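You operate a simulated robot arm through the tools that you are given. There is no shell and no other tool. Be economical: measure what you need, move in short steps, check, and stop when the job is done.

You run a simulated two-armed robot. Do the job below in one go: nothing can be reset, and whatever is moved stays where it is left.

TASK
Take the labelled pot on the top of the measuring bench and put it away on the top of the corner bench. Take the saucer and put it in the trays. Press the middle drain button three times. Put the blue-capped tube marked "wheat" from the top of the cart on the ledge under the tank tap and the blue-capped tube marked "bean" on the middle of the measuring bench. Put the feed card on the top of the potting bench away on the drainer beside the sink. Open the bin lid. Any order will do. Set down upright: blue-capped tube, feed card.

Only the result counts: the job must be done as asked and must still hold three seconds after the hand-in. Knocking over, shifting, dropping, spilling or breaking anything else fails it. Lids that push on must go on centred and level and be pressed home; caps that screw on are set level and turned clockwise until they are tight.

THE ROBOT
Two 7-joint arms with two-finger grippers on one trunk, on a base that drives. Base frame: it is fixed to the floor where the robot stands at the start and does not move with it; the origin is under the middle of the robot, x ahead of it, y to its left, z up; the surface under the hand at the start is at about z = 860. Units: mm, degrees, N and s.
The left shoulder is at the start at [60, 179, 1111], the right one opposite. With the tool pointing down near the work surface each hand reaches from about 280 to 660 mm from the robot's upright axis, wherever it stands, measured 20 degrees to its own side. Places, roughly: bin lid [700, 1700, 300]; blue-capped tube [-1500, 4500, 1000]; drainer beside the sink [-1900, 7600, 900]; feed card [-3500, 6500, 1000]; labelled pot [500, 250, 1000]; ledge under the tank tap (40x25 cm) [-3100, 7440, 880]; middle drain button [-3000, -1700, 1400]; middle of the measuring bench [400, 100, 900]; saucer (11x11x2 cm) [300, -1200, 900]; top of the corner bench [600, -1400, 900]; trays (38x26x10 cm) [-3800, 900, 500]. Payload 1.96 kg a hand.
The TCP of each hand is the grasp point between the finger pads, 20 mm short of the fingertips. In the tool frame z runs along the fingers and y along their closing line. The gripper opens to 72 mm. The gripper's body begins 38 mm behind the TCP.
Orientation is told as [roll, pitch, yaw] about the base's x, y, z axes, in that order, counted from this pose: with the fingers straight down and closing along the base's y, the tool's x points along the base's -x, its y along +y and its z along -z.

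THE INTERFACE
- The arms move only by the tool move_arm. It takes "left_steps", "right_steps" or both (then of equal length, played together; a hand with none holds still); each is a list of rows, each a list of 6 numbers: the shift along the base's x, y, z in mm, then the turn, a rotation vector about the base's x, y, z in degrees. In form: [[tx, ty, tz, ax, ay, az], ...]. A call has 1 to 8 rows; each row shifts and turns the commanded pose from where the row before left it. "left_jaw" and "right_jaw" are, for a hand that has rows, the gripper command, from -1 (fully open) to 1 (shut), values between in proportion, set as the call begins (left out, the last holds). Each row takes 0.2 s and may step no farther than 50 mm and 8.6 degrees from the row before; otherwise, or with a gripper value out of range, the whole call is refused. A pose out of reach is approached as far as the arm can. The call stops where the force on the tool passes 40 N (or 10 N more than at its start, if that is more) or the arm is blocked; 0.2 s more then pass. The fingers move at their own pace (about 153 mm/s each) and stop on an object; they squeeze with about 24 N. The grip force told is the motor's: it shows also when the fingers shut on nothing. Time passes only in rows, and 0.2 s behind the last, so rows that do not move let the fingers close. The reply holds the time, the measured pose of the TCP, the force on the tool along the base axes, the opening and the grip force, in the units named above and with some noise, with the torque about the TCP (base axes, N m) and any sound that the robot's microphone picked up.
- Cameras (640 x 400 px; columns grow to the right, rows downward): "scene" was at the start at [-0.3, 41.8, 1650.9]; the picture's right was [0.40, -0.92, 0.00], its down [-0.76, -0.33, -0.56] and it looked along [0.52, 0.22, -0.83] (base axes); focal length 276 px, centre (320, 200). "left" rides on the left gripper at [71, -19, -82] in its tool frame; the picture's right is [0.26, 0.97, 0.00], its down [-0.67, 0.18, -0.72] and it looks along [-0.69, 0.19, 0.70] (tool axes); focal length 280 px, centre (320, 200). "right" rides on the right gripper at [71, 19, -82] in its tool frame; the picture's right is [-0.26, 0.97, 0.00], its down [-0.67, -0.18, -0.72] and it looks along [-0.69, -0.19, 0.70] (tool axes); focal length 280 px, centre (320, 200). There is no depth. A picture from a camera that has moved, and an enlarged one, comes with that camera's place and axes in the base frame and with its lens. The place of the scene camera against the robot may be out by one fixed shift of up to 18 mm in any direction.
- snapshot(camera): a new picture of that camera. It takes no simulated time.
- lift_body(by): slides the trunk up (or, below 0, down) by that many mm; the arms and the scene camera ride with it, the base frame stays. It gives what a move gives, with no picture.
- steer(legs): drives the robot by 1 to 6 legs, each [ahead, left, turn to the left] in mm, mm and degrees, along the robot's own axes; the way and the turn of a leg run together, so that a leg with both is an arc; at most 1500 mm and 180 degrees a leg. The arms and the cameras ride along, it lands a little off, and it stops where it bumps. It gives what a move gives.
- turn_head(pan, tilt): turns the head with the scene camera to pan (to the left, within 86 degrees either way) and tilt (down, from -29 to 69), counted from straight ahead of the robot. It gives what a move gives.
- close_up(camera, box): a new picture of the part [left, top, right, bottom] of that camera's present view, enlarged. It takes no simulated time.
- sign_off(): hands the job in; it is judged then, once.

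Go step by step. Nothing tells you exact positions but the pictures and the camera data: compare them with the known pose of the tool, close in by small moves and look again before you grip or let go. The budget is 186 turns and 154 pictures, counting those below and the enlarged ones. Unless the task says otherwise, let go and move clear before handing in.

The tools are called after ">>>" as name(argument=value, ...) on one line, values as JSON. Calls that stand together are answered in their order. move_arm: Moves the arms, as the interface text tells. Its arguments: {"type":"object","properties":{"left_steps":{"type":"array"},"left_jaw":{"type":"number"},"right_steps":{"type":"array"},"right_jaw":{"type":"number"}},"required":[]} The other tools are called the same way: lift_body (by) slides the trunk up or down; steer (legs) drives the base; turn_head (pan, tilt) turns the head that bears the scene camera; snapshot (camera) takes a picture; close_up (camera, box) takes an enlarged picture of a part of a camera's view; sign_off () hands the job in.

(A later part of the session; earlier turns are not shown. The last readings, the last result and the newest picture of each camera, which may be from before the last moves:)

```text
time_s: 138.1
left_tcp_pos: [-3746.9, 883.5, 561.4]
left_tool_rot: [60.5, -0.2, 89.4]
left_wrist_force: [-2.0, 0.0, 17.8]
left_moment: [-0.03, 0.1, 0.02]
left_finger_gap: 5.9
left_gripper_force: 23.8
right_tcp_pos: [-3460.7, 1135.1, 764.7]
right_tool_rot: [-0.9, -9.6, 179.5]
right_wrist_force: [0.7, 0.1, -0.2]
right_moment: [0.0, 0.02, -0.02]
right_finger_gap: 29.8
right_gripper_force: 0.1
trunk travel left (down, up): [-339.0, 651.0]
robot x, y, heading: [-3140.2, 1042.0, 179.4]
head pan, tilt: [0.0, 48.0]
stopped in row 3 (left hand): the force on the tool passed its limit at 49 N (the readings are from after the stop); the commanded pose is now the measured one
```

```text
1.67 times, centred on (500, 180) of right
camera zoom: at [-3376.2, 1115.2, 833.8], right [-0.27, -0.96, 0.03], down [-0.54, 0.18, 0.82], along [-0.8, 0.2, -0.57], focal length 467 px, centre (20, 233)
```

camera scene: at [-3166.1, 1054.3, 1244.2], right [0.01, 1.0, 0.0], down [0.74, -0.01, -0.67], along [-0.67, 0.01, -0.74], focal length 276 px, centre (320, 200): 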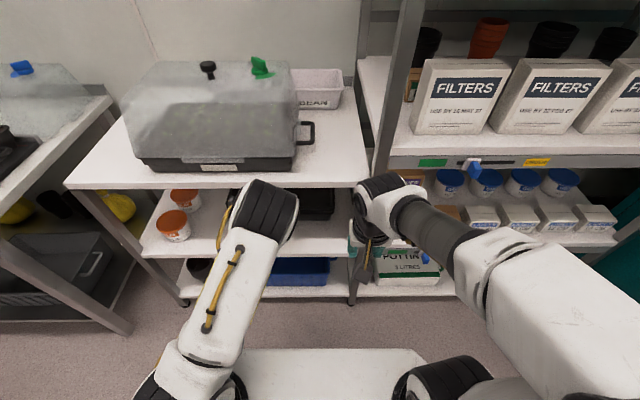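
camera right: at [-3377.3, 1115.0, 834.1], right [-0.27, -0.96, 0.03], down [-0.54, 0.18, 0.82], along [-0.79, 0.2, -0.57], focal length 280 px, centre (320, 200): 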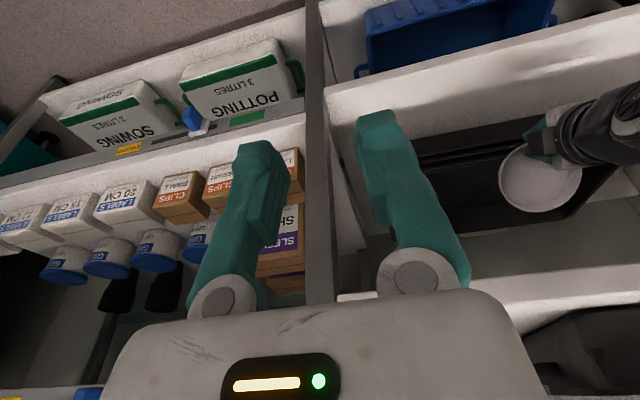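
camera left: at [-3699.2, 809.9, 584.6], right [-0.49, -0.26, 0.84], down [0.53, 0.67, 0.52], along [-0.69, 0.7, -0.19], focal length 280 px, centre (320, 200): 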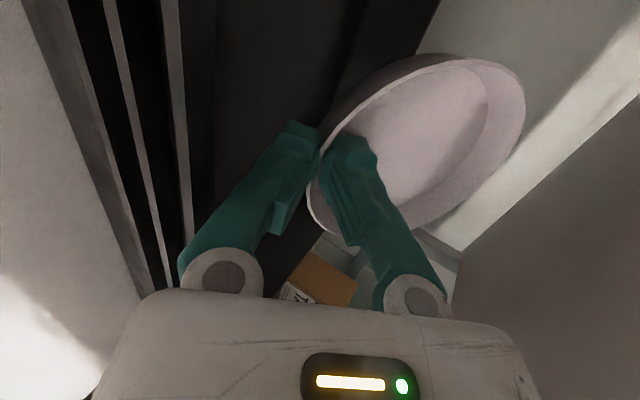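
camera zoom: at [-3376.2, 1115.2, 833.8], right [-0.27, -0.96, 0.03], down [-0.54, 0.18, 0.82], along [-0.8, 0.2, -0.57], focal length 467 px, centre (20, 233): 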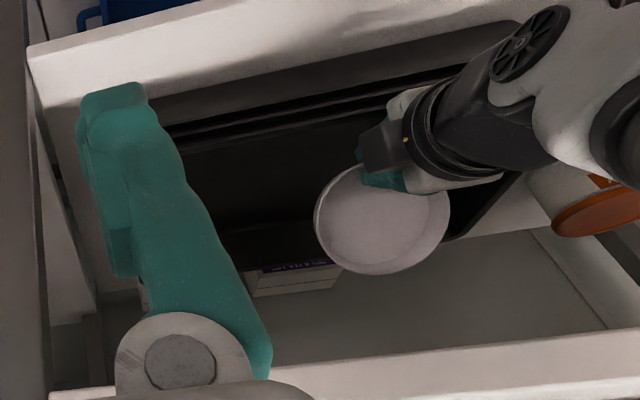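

About 27 mm remain to the original spot. I ease the pressure slightly and pull the rest.

>>> move_arm(left_steps=[[9, 0, -1, 0, 0, 0], [9, 0, 0, 0, 0, 0], [8, 0, 0, 0, 0, 0], [0, 0, 0, 0, 0, 0]])

>>> close_up(camera="scene", box=[220, 150, 400, 290])

```text
time_s: 139.3
left_tcp_pos: [-3722.4, 884.0, 562.2]
left_tool_rot: [60.8, -0.3, 89.3]
left_wrist_force: [-1.0, -0.9, 16.5]
left_moment: [0.0, 0.09, 0.02]
left_finger_gap: 5.9
left_gripper_force: 24.0
right_tcp_pos: [-3460.1, 1135.5, 765.3]
right_tool_rot: [-0.8, -9.6, 179.5]
right_wrist_force: [0.2, -0.1, 0.3]
right_moment: [0.02, 0.03, 0.0]
right_finger_gap: 30.1
right_gripper_force: 0.1
trunk travel left (down, up): [-339.0, 651.0]
robot x, y, heading: [-3143.0, 1040.8, 179.5]
head pan, tilt: [0.0, 48.0]
stopped in row 4 (left hand): the force on the tool passed its limit at 40 N (the readings are from after the stop); the commanded pose is now the measured one
```

```text
2.86 times, centred on (310, 220) of scene
camera zoom: at [-3164.8, 1054.6, 1243.8], right [0.01, 1.0, 0.0], down [0.74, -0.01, -0.67], along [-0.67, 0.01, -0.74], focal length 790 px, centre (349, 143)
```

zoom: 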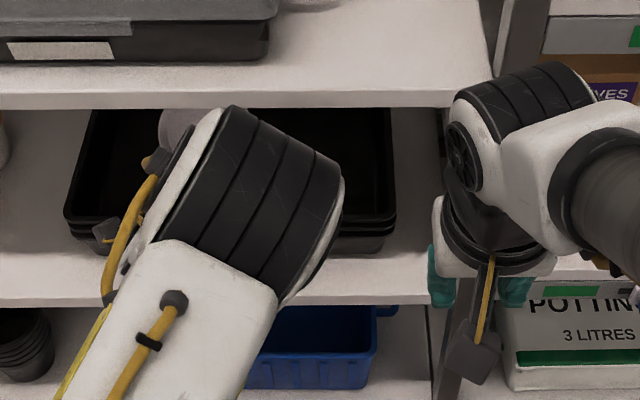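

The tray is back to about its old position. Now I lift a little, shift in, level the saucer, and set it down on the trays.

>>> move_arm(left_steps=[[-4, 0, 10, 0, 0, 0], [-4, 0, 8, 0, -8.4, 0], [-3, 0, 2, 0, -8.4, 0], [0, 0, 0, 0, -8.4, 0], [0, 0, 0, 0, 0, 0]])

>>> snapshot(camera="left")

>>> close_up(camera="right", box=[360, 60, 640, 300])

```text
time_s: 140.5
left_tcp_pos: [-3724.1, 885.0, 571.5]
left_tool_rot: [34.0, -0.3, 89.4]
left_wrist_force: [0.1, -0.2, 0.9]
left_moment: [0.0, -0.01, -0.02]
left_finger_gap: 6.2
left_gripper_force: 23.6
right_tcp_pos: [-3459.1, 1136.4, 763.4]
right_tool_rot: [-0.9, -9.7, 179.6]
right_wrist_force: [0.1, -0.6, -0.3]
right_moment: [-0.02, 0.03, 0.0]
right_finger_gap: 29.8
right_gripper_force: 0.0
trunk travel left (down, up): [-339.0, 651.0]
robot x, y, heading: [-3140.8, 1039.4, 179.5]
head pan, tilt: [0.0, 48.0]
```

```text
67 pictures are left
camera left: at [-3660.9, 811.9, 626.5], right [-0.8, -0.26, 0.54], down [0.26, 0.67, 0.7], along [-0.54, 0.7, -0.47], focal length 280 px, centre (320, 200)
```

left: 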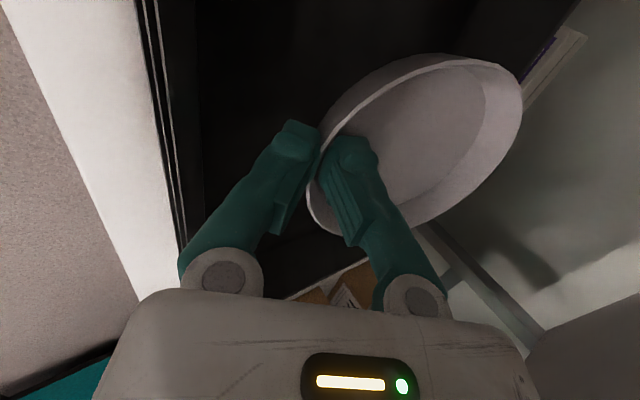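

```text
1.67 times, centred on (500, 180) of right
camera zoom: at [-3374.8, 1114.9, 833.0], right [-0.27, -0.96, 0.03], down [-0.54, 0.18, 0.82], along [-0.8, 0.2, -0.57], focal length 467 px, centre (20, 233)
```

zoom: 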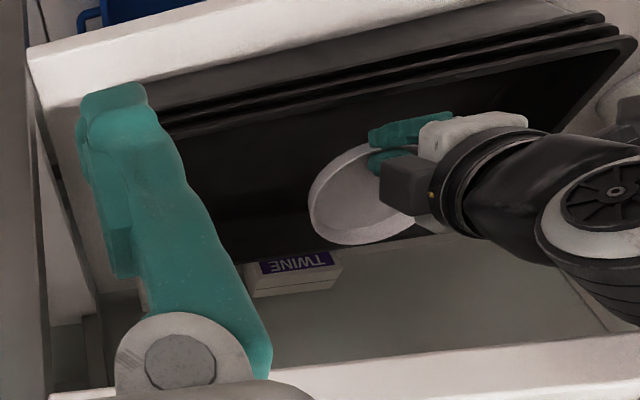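

The saucer is level over the tray interior. I lower gently until contact.

>>> move_arm(left_steps=[[-4, 0, -4, 0, 0, 0], [-4, 0, -4, 0, 0, 0], [0, 0, -3, 0, 0, 0], [0, 0, 0, 0, 0, 0]])

>>> move_arm(left_steps=[[0, 0, -5, 0, 0, 0], [0, 0, -5, 0, 0, 0], [0, 0, 0, 0, 0, 0]])

>>> snapshot(camera="left")

```text
time_s: 141.5
left_tcp_pos: [-3727.0, 884.9, 573.1]
left_tool_rot: [34.9, -0.3, 89.4]
left_wrist_force: [-0.4, 0.6, -0.1]
left_moment: [0.03, -0.01, -0.01]
left_finger_gap: 6.0
left_gripper_force: 24.0
right_tcp_pos: [-3450.6, 1137.6, 770.0]
right_tool_rot: [-0.6, -10.4, 179.5]
right_wrist_force: [1.2, -0.2, -1.0]
right_moment: [0.0, -0.02, 0.01]
right_finger_gap: 29.5
right_gripper_force: 0.0
trunk travel left (down, up): [-339.0, 651.0]
robot x, y, heading: [-3143.0, 1041.5, 179.6]
head pan, tilt: [0.0, 48.0]
```

```text
time_s: 142.3
left_tcp_pos: [-3734.3, 879.5, 565.4]
left_tool_rot: [35.6, -0.4, 89.7]
left_wrist_force: [5.8, -0.7, 13.2]
left_moment: [0.03, 0.07, 0.0]
left_finger_gap: 6.1
left_gripper_force: 24.1
right_tcp_pos: [-3454.3, 1134.5, 769.1]
right_tool_rot: [-0.8, -10.3, 179.6]
right_wrist_force: [0.8, 0.4, -0.6]
right_moment: [-0.01, 0.0, 0.03]
right_finger_gap: 29.9
right_gripper_force: 0.1
trunk travel left (down, up): [-339.0, 651.0]
robot x, y, heading: [-3140.4, 1044.4, 179.5]
head pan, tilt: [0.0, 48.0]
```

```text
65 pictures are left
camera left: at [-3669.7, 808.4, 618.9], right [-0.79, -0.26, 0.56], down [0.27, 0.67, 0.69], along [-0.56, 0.7, -0.45], focal length 280 px, centre (320, 200)
```

left: 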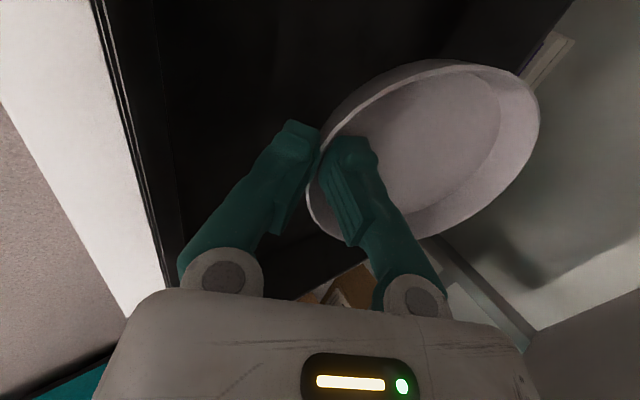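

The saucer is resting on the trays. I open a little, then withdraw along the finger direction.

>>> move_arm(left_steps=[[0, 0, 0, 0, 0, 0], [0, 0, 0, 0, 0, 0]], left_jaw=0.45)

>>> snapshot(camera="left")

>>> close_up(camera="right", box=[360, 60, 640, 300])

```text
time_s: 142.9
left_tcp_pos: [-3733.9, 880.7, 563.5]
left_tool_rot: [35.6, -0.4, 89.6]
left_wrist_force: [7.7, -8.3, 31.1]
left_moment: [-0.24, -0.23, 0.0]
left_finger_gap: 7.8
left_gripper_force: 0.1
right_tcp_pos: [-3454.3, 1134.4, 769.2]
right_tool_rot: [-0.9, -10.2, 179.6]
right_wrist_force: [0.4, -0.4, 0.6]
right_moment: [-0.01, -0.01, -0.06]
right_finger_gap: 29.9
right_gripper_force: 0.0
trunk travel left (down, up): [-339.0, 651.0]
robot x, y, heading: [-3145.0, 1047.8, 179.4]
head pan, tilt: [0.0, 48.0]
```

```text
64 pictures are left
camera left: at [-3670.4, 808.7, 617.8], right [-0.79, -0.26, 0.56], down [0.27, 0.67, 0.69], along [-0.55, 0.7, -0.45], focal length 280 px, centre (320, 200)
```

left: 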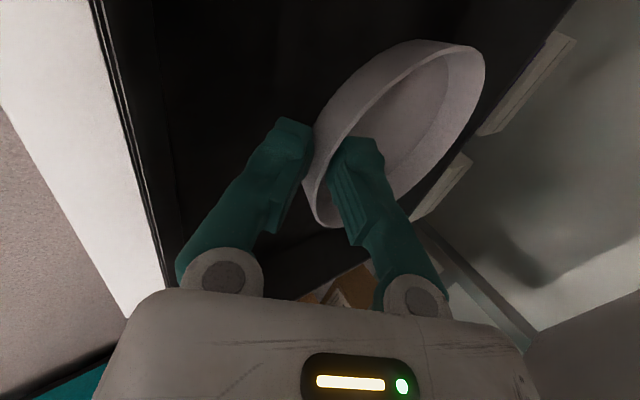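

```text
1.67 times, centred on (500, 180) of right
camera zoom: at [-3369.9, 1114.1, 836.6], right [-0.27, -0.96, 0.03], down [-0.54, 0.18, 0.83], along [-0.8, 0.2, -0.56], focal length 467 px, centre (20, 233)
```

zoom: 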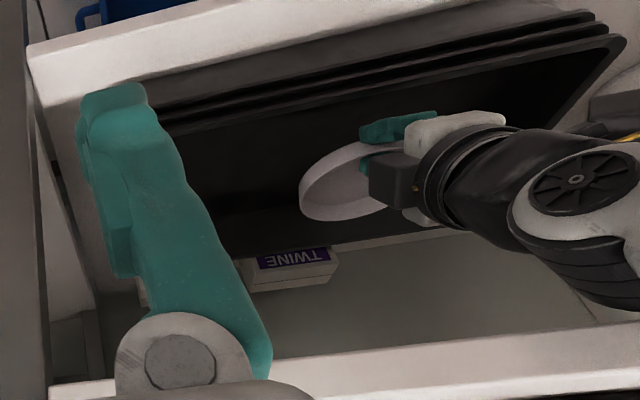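

The saucer's far side has dipped onto the tray floor, and a finger is pressing on something below. I ease up a few millimetres so the jaw can open.

>>> move_arm(left_steps=[[2, 0, 4, 0, 0, 0], [2, 0, 3, 0, 0, 0], [0, 0, 0, 0, 0, 0]])

>>> snapshot(camera="left")

>>> close_up(camera="right", box=[420, 80, 600, 220])

```text
time_s: 143.7
left_tcp_pos: [-3732.7, 881.0, 563.5]
left_tool_rot: [34.8, -0.6, 89.4]
left_wrist_force: [-9.1, -0.5, 24.5]
left_moment: [-0.04, 0.17, 0.0]
left_finger_gap: 6.2
left_gripper_force: 0.2
right_tcp_pos: [-3459.2, 1133.9, 764.9]
right_tool_rot: [-0.9, -9.8, 179.5]
right_wrist_force: [-0.7, 1.1, -0.2]
right_moment: [0.0, 0.01, 0.01]
right_finger_gap: 29.7
right_gripper_force: 0.1
trunk travel left (down, up): [-339.0, 651.0]
robot x, y, heading: [-3136.3, 1039.3, 179.7]
head pan, tilt: [0.0, 48.0]
```

```text
62 pictures are left
camera left: at [-3668.8, 809.7, 617.1], right [-0.8, -0.26, 0.55], down [0.26, 0.66, 0.7], along [-0.55, 0.7, -0.46], focal length 280 px, centre (320, 200)
```

left: 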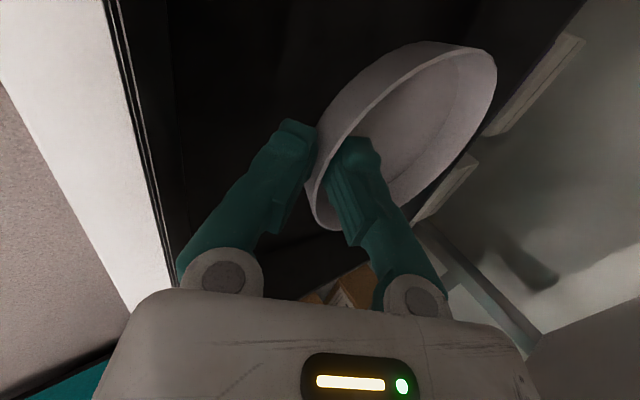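

```text
2.86 times, centred on (510, 150) of right
camera zoom: at [-3375.5, 1112.9, 834.1], right [-0.27, -0.96, 0.03], down [-0.54, 0.17, 0.82], along [-0.8, 0.21, -0.57], focal length 801 px, centre (-223, 343)
```

zoom: 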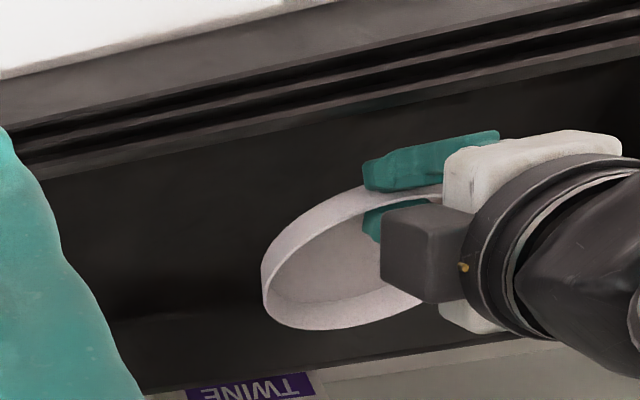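

Still loaded; raise further.

>>> move_arm(left_steps=[[2, 0, 4, 0, 0, 0], [2, 0, 4, 0, 0, 0], [2, 0, 4, 0, 0, 0], [0, 0, 0, 0, 0, 0]])

>>> snapshot(camera="left")

```text
time_s: 144.1
left_tcp_pos: [-3728.4, 882.8, 564.6]
left_tool_rot: [34.3, -0.5, 89.4]
left_wrist_force: [-6.3, -2.1, 19.4]
left_moment: [-0.13, 0.11, 0.03]
left_finger_gap: 6.2
left_gripper_force: 0.0
right_tcp_pos: [-3461.1, 1135.8, 766.6]
right_tool_rot: [-0.9, -9.6, 179.5]
right_wrist_force: [-0.2, 0.5, -0.2]
right_moment: [-0.02, -0.02, 0.01]
right_finger_gap: 29.9
right_gripper_force: 0.0
trunk travel left (down, up): [-339.0, 651.0]
robot x, y, heading: [-3144.2, 1036.2, 179.5]
head pan, tilt: [0.0, 48.0]
stopped in row 2 (left hand): the force on the tool passed its limit at 43 N (the readings are from after the stop); the commanded pose is now the measured one
```

```text
60 pictures are left
camera left: at [-3666.1, 810.3, 619.0], right [-0.8, -0.26, 0.54], down [0.26, 0.67, 0.7], along [-0.54, 0.7, -0.47], focal length 280 px, centre (320, 200)
```

left: 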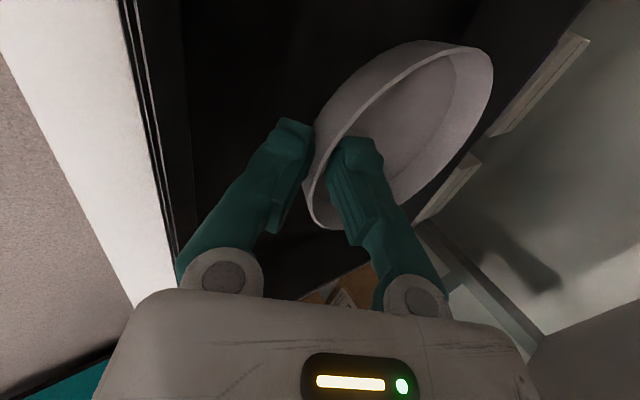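

The outer finger is wedged against the tray's sloping front wall; I move inward and up instead.

>>> move_arm(left_steps=[[-4, 0, 4, 0, 0, 0], [-4, 0, 4, 0, 0, 0], [-3, 0, 4, 0, 0, 0], [0, 0, 0, 0, 0, 0]])

>>> snapshot(camera="left")

>>> snapshot(camera="scene")

```text
time_s: 144.7
left_tcp_pos: [-3726.4, 885.3, 561.2]
left_tool_rot: [33.0, -0.7, 89.1]
left_wrist_force: [-10.9, -1.8, 31.4]
left_moment: [-0.04, 0.17, -0.09]
left_finger_gap: 5.7
left_gripper_force: 0.0
right_tcp_pos: [-3459.3, 1134.8, 765.5]
right_tool_rot: [-1.0, -9.7, 179.6]
right_wrist_force: [0.0, -0.2, -0.4]
right_moment: [0.01, 0.0, 0.01]
right_finger_gap: 29.7
right_gripper_force: 0.0
trunk travel left (down, up): [-339.0, 651.0]
robot x, y, heading: [-3139.2, 1039.5, 179.6]
head pan, tilt: [0.0, 48.0]
stopped in row 2 (left hand): the force on the tool passed its limit at 43 N (the readings are from after the stop); the commanded pose is now the measured one
```

```text
59 pictures are left
camera left: at [-3664.5, 812.0, 618.2], right [-0.81, -0.26, 0.52], down [0.25, 0.66, 0.71], along [-0.53, 0.7, -0.47], focal length 280 px, centre (320, 200)
```

left: 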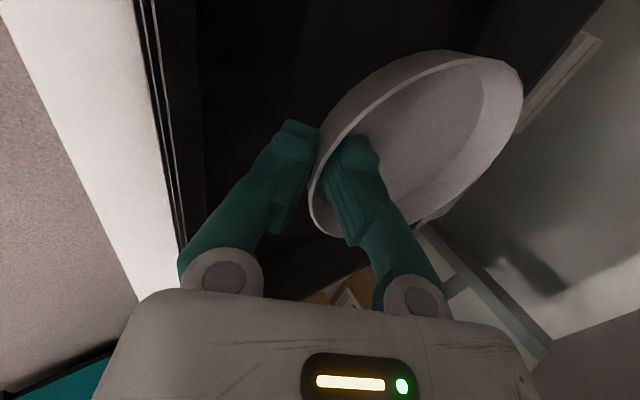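

```text
58 pictures are left
camera scene: at [-3162.6, 1053.8, 1244.9], right [0.01, 1.0, 0.0], down [0.74, -0.01, -0.67], along [-0.67, 0.01, -0.74], focal length 276 px, centre (320, 200)
```

scene: 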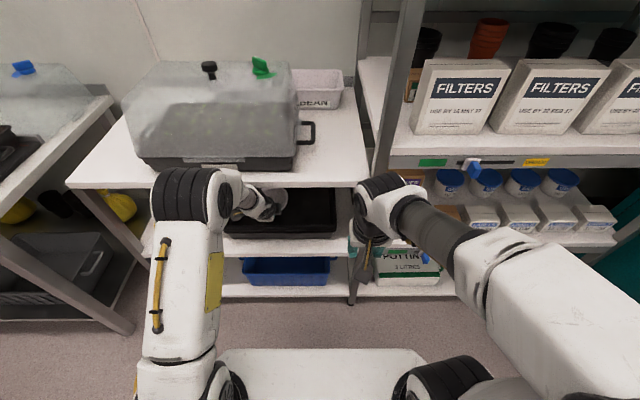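

The wrist is jammed up against the table top's underside. I flatten the hand again to free it.

>>> move_arm(left_steps=[[0, 0, 0, 0, 5, 0], [0, 0, 0, 0, 5, 0], [0, 0, 0, 0, 5, 0], [0, 0, 0, 0, 5, 0], [0, 0, 0, 0, 0, 0]])

>>> snapshot(camera="left")

>>> close_up(camera="right", box=[360, 60, 640, 300])

```text
time_s: 145.9
left_tcp_pos: [-3726.9, 884.4, 565.3]
left_tool_rot: [53.4, 0.0, 89.0]
left_wrist_force: [7.3, -0.6, 25.9]
left_moment: [-0.05, -0.19, 0.04]
left_finger_gap: 7.2
left_gripper_force: 0.0
right_tcp_pos: [-3456.8, 1136.4, 766.7]
right_tool_rot: [-0.8, -9.6, 179.6]
right_wrist_force: [-0.6, 0.5, -0.1]
right_moment: [-0.02, 0.0, 0.01]
right_finger_gap: 30.0
right_gripper_force: 0.0
trunk travel left (down, up): [-339.0, 651.0]
robot x, y, heading: [-3141.3, 1044.0, 179.7]
head pan, tilt: [0.0, 48.0]
```

```text
57 pictures are left
camera left: at [-3649.4, 812.3, 596.8], right [-0.58, -0.25, 0.77], down [0.48, 0.67, 0.58], along [-0.66, 0.7, -0.26], focal length 280 px, centre (320, 200)
```

left: 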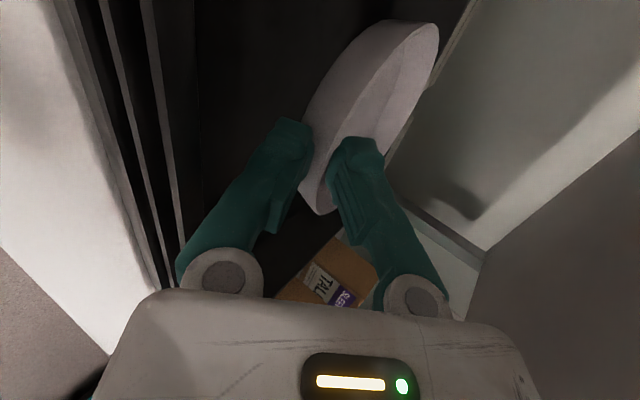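

```text
1.67 times, centred on (500, 180) of right
camera zoom: at [-3374.1, 1115.6, 834.6], right [-0.27, -0.96, 0.03], down [-0.54, 0.18, 0.82], along [-0.8, 0.2, -0.57], focal length 467 px, centre (20, 233)
```

zoom: 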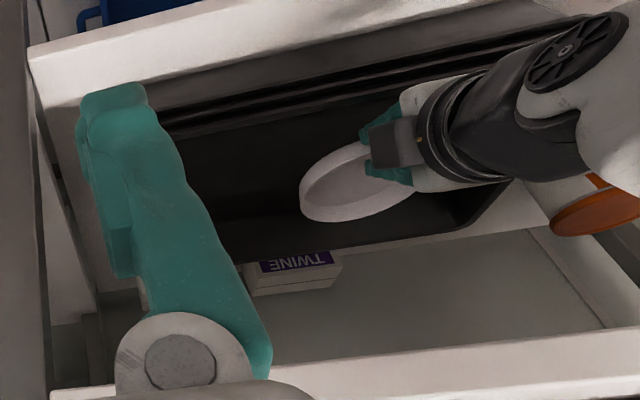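

Free to rotate now. Raise a bit and let the jaw open.

>>> move_arm(left_steps=[[-2, 0, 5, 0, 0, 0], [-2, 0, 5, 0, 0, 0], [0, 0, 0, 0, 0, 0]])

>>> snapshot(camera="left")

```text
time_s: 146.7
left_tcp_pos: [-3731.3, 885.3, 571.7]
left_tool_rot: [53.1, -0.3, 88.9]
left_wrist_force: [1.3, -0.3, 0.2]
left_moment: [0.01, -0.02, 0.04]
left_finger_gap: 19.7
left_gripper_force: 0.2
right_tcp_pos: [-3461.0, 1135.9, 765.0]
right_tool_rot: [-0.7, -9.5, 179.5]
right_wrist_force: [-1.0, -0.1, -0.1]
right_moment: [0.0, -0.01, 0.0]
right_finger_gap: 29.9
right_gripper_force: 0.1
trunk travel left (down, up): [-339.0, 651.0]
robot x, y, heading: [-3139.9, 1041.8, 179.4]
head pan, tilt: [0.0, 48.0]
```

```text
55 pictures are left
camera left: at [-3654.3, 812.3, 603.8], right [-0.59, -0.25, 0.77], down [0.47, 0.66, 0.58], along [-0.66, 0.7, -0.27], focal length 280 px, centre (320, 200)
```

left: 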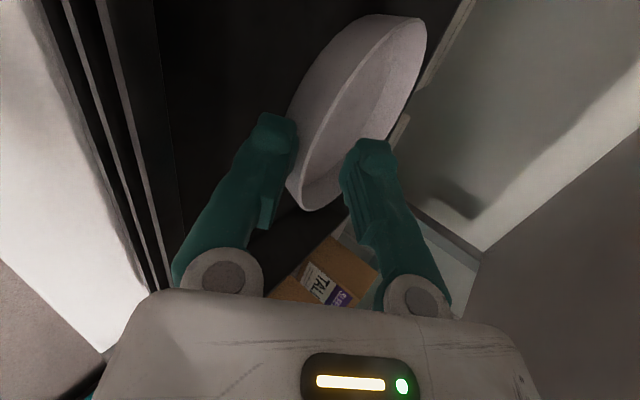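

Jaw open, no load. Withdrawing along the fingers.

>>> move_arm(left_steps=[[8, 0, 7, 0, 0, 0], [10, 0, 8, 0, 0, 0], [15, 0, 6, 0, 0, 0], [25, 0, 0, 0, 0, 0], [25, 0, 0, 0, 0, 0], [25, 0, 0, 0, 0, 0], [25, 0, 0, 0, 0, 0]])

>>> close_up(camera="right", box=[360, 60, 640, 300])

>>> close_up(camera="scene", box=[220, 150, 400, 290])

```text
time_s: 148.3
left_tcp_pos: [-3598.3, 884.9, 591.9]
left_tool_rot: [53.2, -0.2, 89.1]
left_wrist_force: [0.3, 0.4, -0.5]
left_moment: [-0.06, 0.0, 0.0]
left_finger_gap: 20.0
left_gripper_force: 0.1
right_tcp_pos: [-3460.5, 1136.0, 765.1]
right_tool_rot: [-0.8, -9.5, 179.5]
right_wrist_force: [0.3, 0.2, 0.6]
right_moment: [-0.03, 0.0, 0.06]
right_finger_gap: 29.9
right_gripper_force: 0.0
trunk travel left (down, up): [-339.0, 651.0]
robot x, y, heading: [-3143.0, 1043.0, 179.5]
head pan, tilt: [0.0, 48.0]
```

```text
1.67 times, centred on (500, 180) of right
camera zoom: at [-3376.2, 1115.1, 833.9], right [-0.27, -0.96, 0.03], down [-0.54, 0.18, 0.82], along [-0.79, 0.2, -0.57], focal length 467 px, centre (20, 233)
```

zoom: 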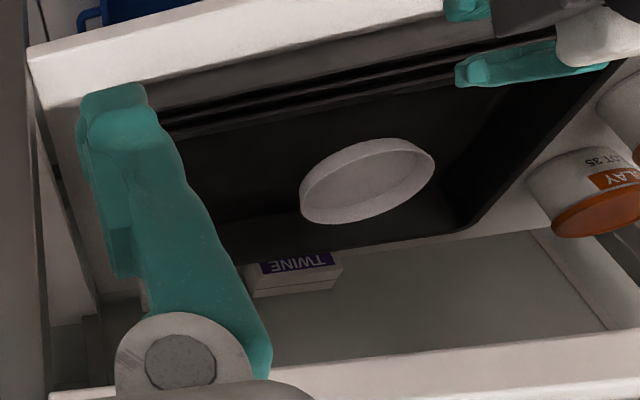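

```text
2.86 times, centred on (310, 220) of scene
camera zoom: at [-3165.2, 1054.5, 1244.2], right [0.01, 1.0, 0.0], down [0.74, -0.01, -0.67], along [-0.67, 0.01, -0.74], focal length 790 px, centre (349, 143)
```

zoom: 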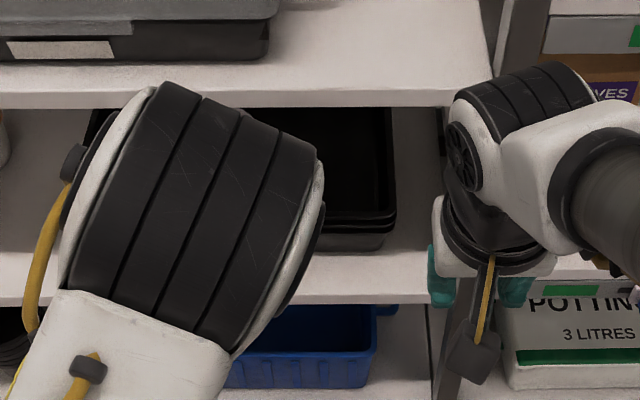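

The saucer lies in the tray and the tray is back in place. I back away, straighten the left hand, raise the trunk, and head toward the cart.

>>> steer(legs=[[-350, 0, 0]])

>>> move_arm(left_steps=[[8, 0, 0, 0, -8, 0], [8, 0, 0, 0, -8, 0], [8, 0, 0, 0, -8, 0], [8, 0, 0, 0, -8, 0], [8, 0, 0, 0, -8, 0], [0, 0, 0, 0, -8, 0], [0, 0, 0, 0, -5, 0]], left_jaw=-0.5)

>>> lift_body(by=400)

>>> steer(legs=[[0, 0, -90], [1150, -640, 0], [1150, -650, 0]])

>>> turn_head(pan=0, tilt=20)

>>> snapshot(camera="scene")

```text
time_s: 150.6
left_tcp_pos: [-3250.4, 880.5, 592.3]
left_tool_rot: [53.1, -0.1, 89.3]
left_wrist_force: [-0.5, 0.5, -0.3]
left_moment: [0.0, -0.01, 0.01]
left_finger_gap: 19.7
left_gripper_force: 0.1
right_tcp_pos: [-3111.4, 1133.3, 765.6]
right_tool_rot: [-0.7, -9.6, 179.7]
right_wrist_force: [0.1, 0.4, -0.3]
right_moment: [0.01, 0.0, -0.01]
right_finger_gap: 30.2
right_gripper_force: 0.0
trunk travel left (down, up): [-339.0, 651.0]
robot x, y, heading: [-2792.3, 1036.9, 179.4]
head pan, tilt: [0.0, 48.0]
```

```text
time_s: 152.2
left_tcp_pos: [-3210.4, 880.7, 592.4]
left_tool_rot: [0.0, -0.8, 89.6]
left_wrist_force: [0.8, 0.6, 0.8]
left_moment: [0.03, 0.01, 0.0]
left_finger_gap: 54.1
left_gripper_force: 0.1
right_tcp_pos: [-3112.3, 1130.8, 764.4]
right_tool_rot: [-0.9, -9.4, 179.7]
right_wrist_force: [0.4, 0.6, 0.4]
right_moment: [-0.01, 0.02, 0.0]
right_finger_gap: 30.0
right_gripper_force: 0.0
trunk travel left (down, up): [-339.0, 651.0]
robot x, y, heading: [-2794.7, 1036.6, 179.5]
head pan, tilt: [0.0, 48.0]
```

```text
time_s: 156.0
left_tcp_pos: [-3209.9, 881.2, 991.9]
left_tool_rot: [0.1, -0.8, 89.8]
left_wrist_force: [0.5, -0.3, 0.6]
left_moment: [-0.01, -0.04, 0.01]
left_finger_gap: 54.2
left_gripper_force: 0.0
right_tcp_pos: [-3112.5, 1131.6, 1164.8]
right_tool_rot: [-0.8, -9.5, 179.7]
right_wrist_force: [0.0, -0.4, 0.2]
right_moment: [0.0, -0.02, 0.04]
right_finger_gap: 29.7
right_gripper_force: 0.1
trunk travel left (down, up): [-739.0, 251.0]
robot x, y, heading: [-2792.6, 1037.7, 179.4]
head pan, tilt: [0.0, 48.0]
```

```text
time_s: 172.6
left_tcp_pos: [-1730.6, 3777.3, 993.1]
left_tool_rot: [0.2, -0.7, 1.8]
left_wrist_force: [0.4, -0.4, -0.2]
left_moment: [0.0, 0.0, -0.03]
left_finger_gap: 53.8
left_gripper_force: 0.0
right_tcp_pos: [-1475.7, 3688.9, 1165.8]
right_tool_rot: [-0.8, -9.5, 91.7]
right_wrist_force: [-0.7, 0.9, 0.1]
right_moment: [-0.01, 0.02, 0.01]
right_finger_gap: 30.2
right_gripper_force: 0.2
trunk travel left (down, up): [-739.0, 251.0]
robot x, y, heading: [-1553.8, 3361.5, 91.7]
head pan, tilt: [0.0, 48.0]
```

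```text
time_s: 173.6
left_tcp_pos: [-1729.0, 3777.4, 993.4]
left_tool_rot: [0.1, -0.8, 1.7]
left_wrist_force: [0.7, -0.9, -0.2]
left_moment: [0.01, -0.02, 0.02]
left_finger_gap: 54.2
left_gripper_force: 0.1
right_tcp_pos: [-1475.7, 3689.2, 1164.5]
right_tool_rot: [-0.9, -9.5, 91.8]
right_wrist_force: [1.2, -0.4, -0.2]
right_moment: [-0.01, 0.03, 0.01]
right_finger_gap: 29.7
right_gripper_force: 0.0
trunk travel left (down, up): [-739.0, 251.0]
robot x, y, heading: [-1557.8, 3369.1, 91.7]
head pan, tilt: [0.0, 20.0]
```

```text
52 pictures are left
camera scene: at [-1565.1, 3411.8, 1687.0], right [1.0, 0.03, 0.0], down [0.01, -0.34, -0.94], along [-0.03, 0.94, -0.34], focal length 276 px, centre (320, 200)
```

scene: 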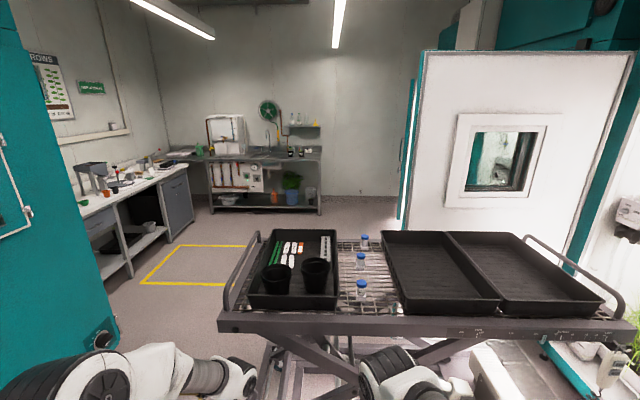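

The cart has three blue-capped tubes. I'll zoom in to read the labels.

>>> close_up(camera="scene", box=[310, 220, 410, 320])

```text
4.00 times, centred on (360, 270) of scene
camera zoom: at [-1565.1, 3411.8, 1687.0], right [1.0, 0.03, 0.0], down [0.01, -0.34, -0.94], along [-0.03, 0.94, -0.34], focal length 1106 px, centre (160, -80)
```

zoom: 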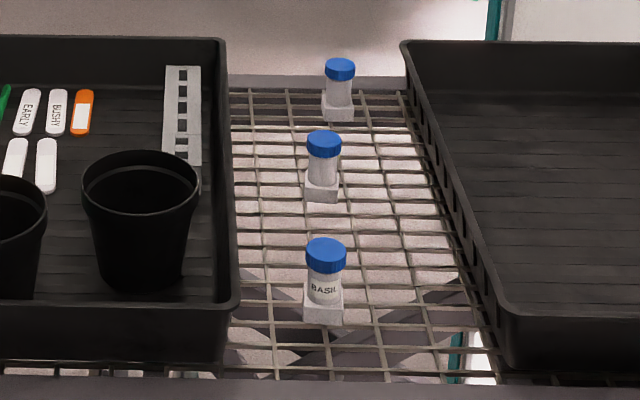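

The near tube is BASIL; the others aren't readable from here. I raise the trunk, move closer, and look from above.

>>> lift_body(by=150)

>>> steer(legs=[[560, -60, -1.7]])

>>> turn_head(pan=-8, tilt=50)

>>> snapshot(camera="scene")

```text
time_s: 175.3
left_tcp_pos: [-1730.2, 3777.9, 1142.9]
left_tool_rot: [0.1, -0.7, 1.7]
left_wrist_force: [0.0, 0.1, -1.3]
left_moment: [0.02, 0.0, -0.01]
left_finger_gap: 53.9
left_gripper_force: 0.1
right_tcp_pos: [-1475.3, 3689.5, 1315.0]
right_tool_rot: [-0.8, -9.5, 91.7]
right_wrist_force: [0.9, -0.6, 0.6]
right_moment: [0.04, 0.01, 0.04]
right_finger_gap: 30.0
right_gripper_force: 0.1
trunk travel left (down, up): [-889.0, 101.0]
robot x, y, heading: [-1558.9, 3366.2, 91.5]
head pan, tilt: [0.0, 20.0]
```

```text
time_s: 178.2
left_tcp_pos: [-1676.0, 4298.4, 1142.7]
left_tool_rot: [0.1, -0.8, 0.6]
left_wrist_force: [-0.2, 0.2, 0.5]
left_moment: [-0.02, 0.02, 0.03]
left_finger_gap: 53.9
left_gripper_force: 0.1
right_tcp_pos: [-1422.8, 4205.6, 1314.4]
right_tool_rot: [-0.9, -9.5, 90.5]
right_wrist_force: [0.6, -0.4, -0.4]
right_moment: [-0.05, 0.0, 0.0]
right_finger_gap: 30.0
right_gripper_force: 0.0
trunk travel left (down, up): [-889.0, 101.0]
robot x, y, heading: [-1513.8, 3882.3, 90.4]
head pan, tilt: [0.0, 20.0]
stopped in leg 1: the robot was blocked; the commanded pose is now the measured one
```

```text
time_s: 179.2
left_tcp_pos: [-1676.4, 4298.0, 1143.2]
left_tool_rot: [0.2, -0.9, 0.6]
left_wrist_force: [0.1, 0.2, 1.0]
left_moment: [0.0, 0.05, 0.03]
left_finger_gap: 54.0
left_gripper_force: 0.0
right_tcp_pos: [-1422.4, 4203.3, 1315.7]
right_tool_rot: [-0.8, -9.6, 90.6]
right_wrist_force: [-0.1, 0.0, 0.0]
right_moment: [0.02, 0.05, 0.02]
right_finger_gap: 29.9
right_gripper_force: 0.1
trunk travel left (down, up): [-889.0, 101.0]
robot x, y, heading: [-1513.6, 3883.1, 90.0]
head pan, tilt: [-8.0, 50.0]
```

```text
50 pictures are left
camera scene: at [-1508.3, 3912.0, 1791.5], right [0.99, -0.13, 0.0], down [-0.1, -0.76, -0.64], along [0.08, 0.64, -0.77], focal length 276 px, centre (320, 200)
```

scene: 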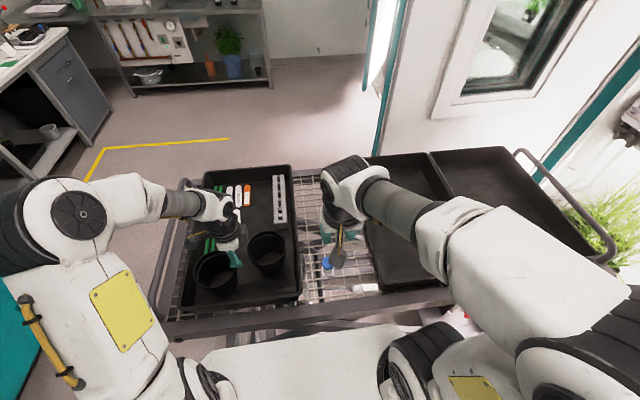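

I'm against the cart's edge. Tubes: BASIL at about [-1441, 4277], middle ≈[-1415, 4481], far ≈[-1381, 4657], deck z≈967. I look with the right hand camera for labels.

>>> close_up(camera="right", box=[160, 0, 480, 200])

```text
2.00 times, centred on (320, 100) of right
camera zoom: at [-1442.7, 4120.2, 1384.1], right [-0.97, 0.25, 0.03], down [0.17, 0.55, 0.82], along [0.19, 0.8, -0.57], focal length 561 px, centre (320, 400)
```

zoom: 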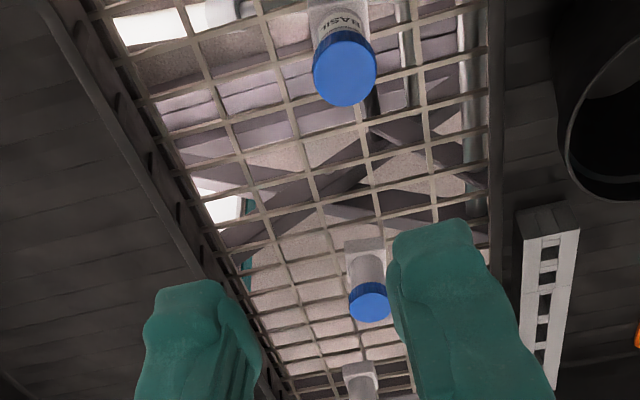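

The far two tubes show no text from this side, so their labels face the far side. I drive around the left of the cart to its far side.

>>> steer(legs=[[-200, 0, 0], [0, 970, 0], [1500, 0, 0], [120, 0, 0], [0, 0, -180]])

>>> turn_head(pan=40, tilt=30)

>>> snapshot(camera="scene")

```text
time_s: 200.4
left_tcp_pos: [-2292.6, 4869.0, 1142.5]
left_tool_rot: [0.1, -0.8, -177.9]
left_wrist_force: [-0.7, 0.6, -0.6]
left_moment: [-0.02, -0.01, 0.01]
left_finger_gap: 54.1
left_gripper_force: 0.0
right_tcp_pos: [-2547.6, 4954.7, 1314.9]
right_tool_rot: [-0.9, -9.5, -87.8]
right_wrist_force: [0.1, -0.4, -0.1]
right_moment: [-0.01, 0.0, 0.02]
right_finger_gap: 29.9
right_gripper_force: 0.1
trunk travel left (down, up): [-889.0, 101.0]
robot x, y, heading: [-2465.8, 5274.8, -87.5]
head pan, tilt: [-8.0, 50.0]
```

```text
time_s: 201.6
left_tcp_pos: [-2291.2, 4868.5, 1142.3]
left_tool_rot: [0.1, -0.7, -177.8]
left_wrist_force: [0.4, 0.0, -1.0]
left_moment: [-0.01, -0.02, -0.01]
left_finger_gap: 54.1
left_gripper_force: 0.1
right_tcp_pos: [-2547.0, 4956.2, 1314.7]
right_tool_rot: [-0.9, -9.5, -87.8]
right_wrist_force: [0.0, 0.0, -1.1]
right_moment: [-0.01, 0.0, 0.0]
right_finger_gap: 29.8
right_gripper_force: 0.0
trunk travel left (down, up): [-889.0, 101.0]
robot x, y, heading: [-2464.7, 5277.1, -87.9]
head pan, tilt: [40.0, 30.0]
```

```text
48 pictures are left
camera scene: at [-2414.3, 5284.5, 1820.9], right [-0.74, -0.67, 0.0], down [-0.34, 0.37, -0.87], along [0.58, -0.64, -0.5], focal length 276 px, centre (320, 200)
```

scene: 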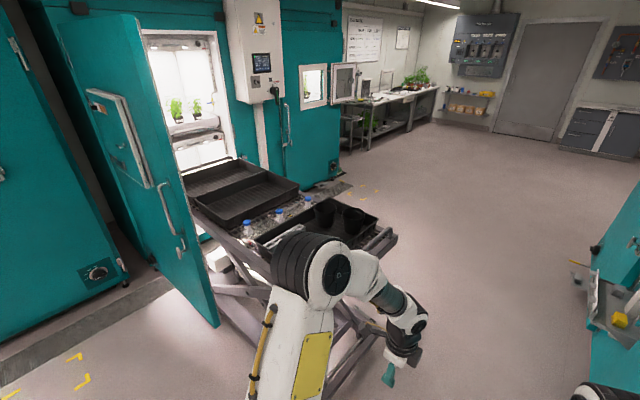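

From this side I can see the three tubes; zoom for labels.

>>> close_up(camera="scene", box=[225, 180, 335, 250])

```text
5.71 times, centred on (280, 215) of scene
camera zoom: at [-2414.3, 5284.5, 1820.9], right [-0.74, -0.67, 0.0], down [-0.34, 0.37, -0.87], along [0.58, -0.64, -0.5], focal length 1580 px, centre (549, 114)
```

zoom: 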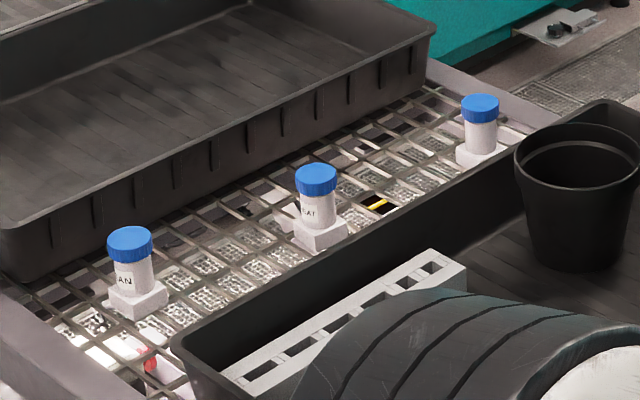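

The far tube reads "…AN" (bean, ≈[-1379, 4672]) and the middle one "…EAT" (wheat, ≈[-1414, 4494]). I straighten both hands and drive up to this side of the cart.

>>> move_arm(left_steps=[[0, 0, 0, 0, 0, 8.4], [0, 0, 0, 0, 0, 8.4], [0, 0, 0, 0, 0, 8.4], [0, 0, 0, 0, 0, 8.4], [0, 0, 0, 0, 0, 8.4], [0, 0, 0, 0, 0, 8.4], [0, 0, 0, 0, 0, 8.4], [0, 0, 0, 0, 0, 8.4]], right_steps=[[0, 0, 0, 4.7, 0, 0], [0, 0, 0, 4.7, 0, 0], [0, 0, -20, 0, 0, 0], [0, 0, -20, 0, 0, 0], [0, 0, -20, 0, 0, 0], [0, 0, 0, 0, 0, 0], [0, 0, 0, 0, 0, 0], [0, 0, 0, 0, 0, 0]], left_jaw=-1, right_jaw=-1)

>>> move_arm(left_steps=[[0, 0, 0, 0, 0, 8.4], [0, 0, 0, 0, 0, 8.4], [0, 0, 0, 0, 0, 6], [0, 0, 0, 0, 0, 0]])

>>> steer(legs=[[0, 985, -2], [130, 0, 0]])

>>> turn_head(pan=10, tilt=45)

>>> snapshot(camera="scene")

```text
time_s: 203.4
left_tcp_pos: [-2293.4, 4867.6, 1143.0]
left_tool_rot: [0.2, -0.7, -110.4]
left_wrist_force: [-0.7, 0.2, -0.1]
left_moment: [-0.01, 0.0, -0.01]
left_finger_gap: 72.3
left_gripper_force: 0.1
right_tcp_pos: [-2547.3, 4950.3, 1216.3]
right_tool_rot: [-0.4, 0.0, -87.9]
right_wrist_force: [0.3, 0.9, 0.2]
right_moment: [0.0, 0.0, 0.0]
right_finger_gap: 71.9
right_gripper_force: 0.1
right hand out of reach, approached as far as the arm can: row 1, 2
trunk travel left (down, up): [-889.0, 101.0]
robot x, y, heading: [-2464.8, 5280.1, -87.8]
head pan, tilt: [40.0, 30.0]
```

```text
time_s: 204.4
left_tcp_pos: [-2291.3, 4867.8, 1142.3]
left_tool_rot: [0.1, -0.8, -87.8]
left_wrist_force: [-0.3, -0.3, -0.5]
left_moment: [0.03, 0.02, 0.01]
left_finger_gap: 71.9
left_gripper_force: 0.1
right_tcp_pos: [-2546.7, 4949.1, 1216.3]
right_tool_rot: [-0.5, -0.1, -87.8]
right_wrist_force: [-0.2, 0.4, -0.3]
right_moment: [-0.01, -0.01, -0.02]
right_finger_gap: 71.9
right_gripper_force: 0.1
trunk travel left (down, up): [-889.0, 101.0]
robot x, y, heading: [-2468.5, 5279.5, -88.0]
head pan, tilt: [40.0, 30.0]
```

```text
time_s: 210.4
left_tcp_pos: [-1325.7, 4753.2, 1142.9]
left_tool_rot: [0.2, -0.8, -89.7]
left_wrist_force: [-0.9, 0.0, 0.3]
left_moment: [0.02, 0.01, 0.02]
left_finger_gap: 72.1
left_gripper_force: 0.0
right_tcp_pos: [-1576.7, 4844.7, 1218.6]
right_tool_rot: [-0.6, -0.2, -89.7]
right_wrist_force: [0.0, 0.5, 0.3]
right_moment: [0.02, -0.01, -0.04]
right_finger_gap: 72.1
right_gripper_force: 0.2
trunk travel left (down, up): [-889.0, 101.0]
robot x, y, heading: [-1487.9, 5167.5, -89.9]
head pan, tilt: [40.0, 30.0]
```

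```text
time_s: 211.3
left_tcp_pos: [-1325.1, 4752.3, 1144.0]
left_tool_rot: [0.0, -0.7, -89.8]
left_wrist_force: [0.8, -0.3, 0.7]
left_moment: [-0.04, -0.01, 0.02]
left_finger_gap: 72.1
left_gripper_force: 0.0
right_tcp_pos: [-1576.6, 4842.3, 1216.7]
right_tool_rot: [-0.5, -0.1, -89.7]
right_wrist_force: [0.1, -0.5, -0.7]
right_moment: [0.02, 0.0, 0.0]
right_finger_gap: 72.0
right_gripper_force: 0.1
trunk travel left (down, up): [-889.0, 101.0]
robot x, y, heading: [-1486.1, 5167.8, -90.1]
head pan, tilt: [10.0, 45.0]
```

```text
46 pictures are left
camera scene: at [-1478.0, 5161.9, 1798.4], right [-0.98, -0.18, 0.0], down [-0.13, 0.7, -0.71], along [0.13, -0.7, -0.71], focal length 276 px, centre (320, 200)
```

scene: 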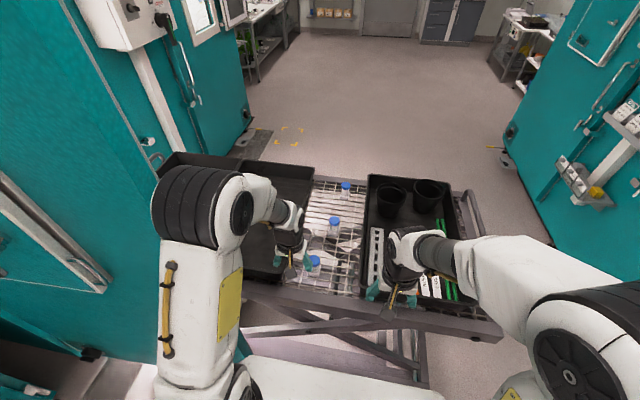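

Good position. Take the left hand camera's view to place the tubes precisely and confirm labels.

>>> snapshot(camera="left")

>>> close_up(camera="scene", box=[290, 170, 380, 290])

```text
45 pictures are left
camera left: at [-1343.5, 4824.0, 1222.9], right [0.96, 0.27, 0.0], down [0.18, -0.66, 0.72], along [0.19, -0.7, -0.69], focal length 280 px, centre (320, 200)
```

left: 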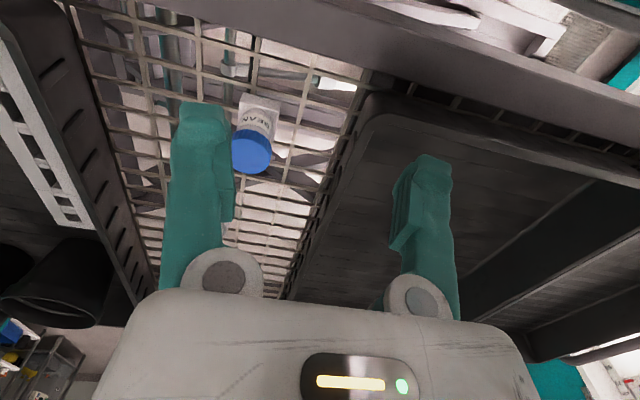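

```text
3.33 times, centred on (335, 230) of scene
camera zoom: at [-1478.0, 5161.9, 1798.4], right [-0.98, -0.18, 0.0], down [-0.13, 0.7, -0.71], along [0.13, -0.7, -0.71], focal length 922 px, centre (270, 100)
```

zoom: 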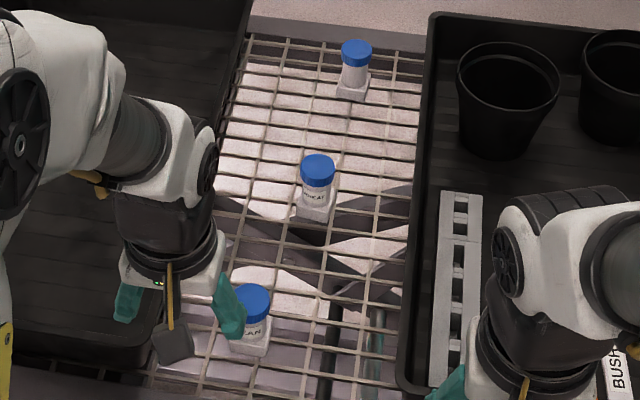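

Bean confirmed at about [-1362, 4686], wheat at about [-1400, 4513]. I edge forward 55 mm and reach the left hand out over wheat.

>>> steer(legs=[[55, 0, 0]])

>>> move_arm(left_steps=[[-12, -30, 0, 0, 0, 0], [-12, -30, 0, 0, 0, 0], [-12, -30, 0, 0, 0, 0], [-12, -30, 0, 0, 0, 0], [-14, -25, -10, 0, 0, 0], [-10, -20, -10, 0, 0, 0], [0, 0, 0, 0, 0, 0]])

>>> snapshot(camera="left")

```text
time_s: 212.3
left_tcp_pos: [-1325.6, 4703.3, 1144.2]
left_tool_rot: [0.0, -1.0, -89.7]
left_wrist_force: [0.3, 0.8, -0.3]
left_moment: [-0.01, 0.02, -0.01]
left_finger_gap: 71.9
left_gripper_force: 0.0
right_tcp_pos: [-1576.9, 4794.8, 1218.6]
right_tool_rot: [-0.5, -0.4, -89.8]
right_wrist_force: [-1.2, 1.4, -0.2]
right_moment: [-0.03, 0.03, 0.01]
right_finger_gap: 72.2
right_gripper_force: 0.0
trunk travel left (down, up): [-889.0, 101.0]
robot x, y, heading: [-1485.8, 5114.1, -89.8]
head pan, tilt: [10.0, 45.0]
```

```text
time_s: 213.9
left_tcp_pos: [-1398.8, 4532.4, 1122.4]
left_tool_rot: [0.1, -1.1, -89.9]
left_wrist_force: [-0.6, 1.0, -0.5]
left_moment: [0.0, -0.03, 0.0]
left_finger_gap: 72.0
left_gripper_force: 0.0
right_tcp_pos: [-1577.1, 4788.7, 1217.0]
right_tool_rot: [-0.4, -0.2, -89.8]
right_wrist_force: [0.1, -0.1, -0.2]
right_moment: [0.02, -0.01, 0.03]
right_finger_gap: 72.1
right_gripper_force: 0.2
trunk travel left (down, up): [-889.0, 101.0]
robot x, y, heading: [-1483.8, 5113.2, -90.0]
head pan, tilt: [10.0, 45.0]
```

```text
43 pictures are left
camera left: at [-1415.6, 4604.5, 1202.5], right [0.96, 0.27, 0.0], down [0.18, -0.66, 0.73], along [0.19, -0.7, -0.68], focal length 280 px, centre (320, 200)
```

left: 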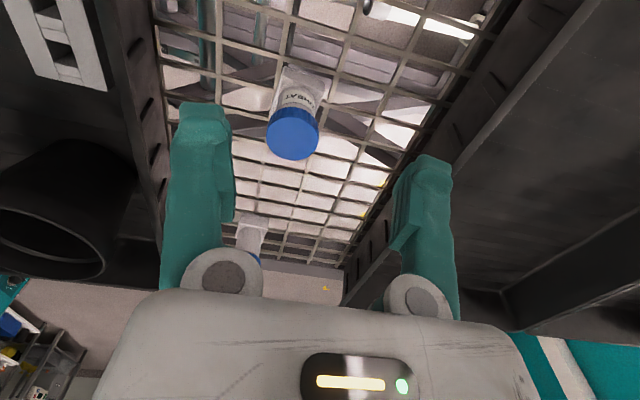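

Wheat is at about [-1405, 4506]. Align and come down over the cap.

>>> move_arm(left_steps=[[-4, -14, 0, 0, 0, 0], [-2, -12, 0, 0, 0, 0], [0, 0, -25, 0, 0, 0], [0, 0, -25, 0, 0, 0], [0, 0, -20, 0, 0, 0], [0, 0, -13, 0, 0, 0], [0, 0, 0, 0, 0, 0]])

>>> snapshot(camera="left")

```text
time_s: 215.5
left_tcp_pos: [-1397.2, 4532.0, 1041.1]
left_tool_rot: [0.1, -0.8, -89.7]
left_wrist_force: [-0.2, -0.9, 0.2]
left_moment: [0.03, 0.0, -0.01]
left_finger_gap: 71.9
left_gripper_force: 0.0
left hand out of reach, approached as far as the arm can: row 1, 2
right_tcp_pos: [-1577.5, 4788.0, 1219.3]
right_tool_rot: [-0.5, -0.1, -89.9]
right_wrist_force: [-0.5, 0.4, -0.7]
right_moment: [0.0, 0.02, -0.02]
right_finger_gap: 71.9
right_gripper_force: 0.1
trunk travel left (down, up): [-889.0, 101.0]
robot x, y, heading: [-1482.0, 5115.9, -89.7]
head pan, tilt: [10.0, 45.0]
```

```text
42 pictures are left
camera left: at [-1416.0, 4603.4, 1120.1], right [0.96, 0.27, 0.0], down [0.18, -0.66, 0.72], along [0.19, -0.7, -0.69], focal length 280 px, centre (320, 200)
```

left: 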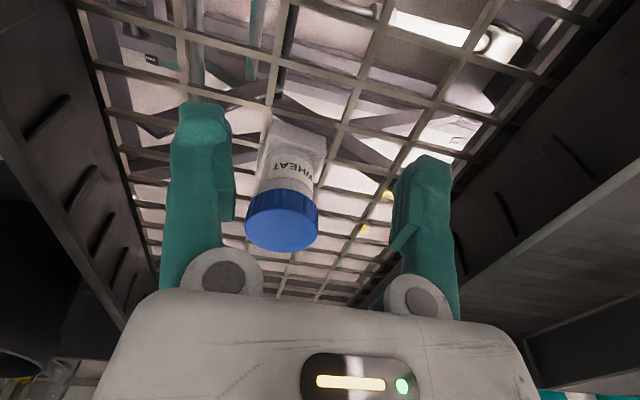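

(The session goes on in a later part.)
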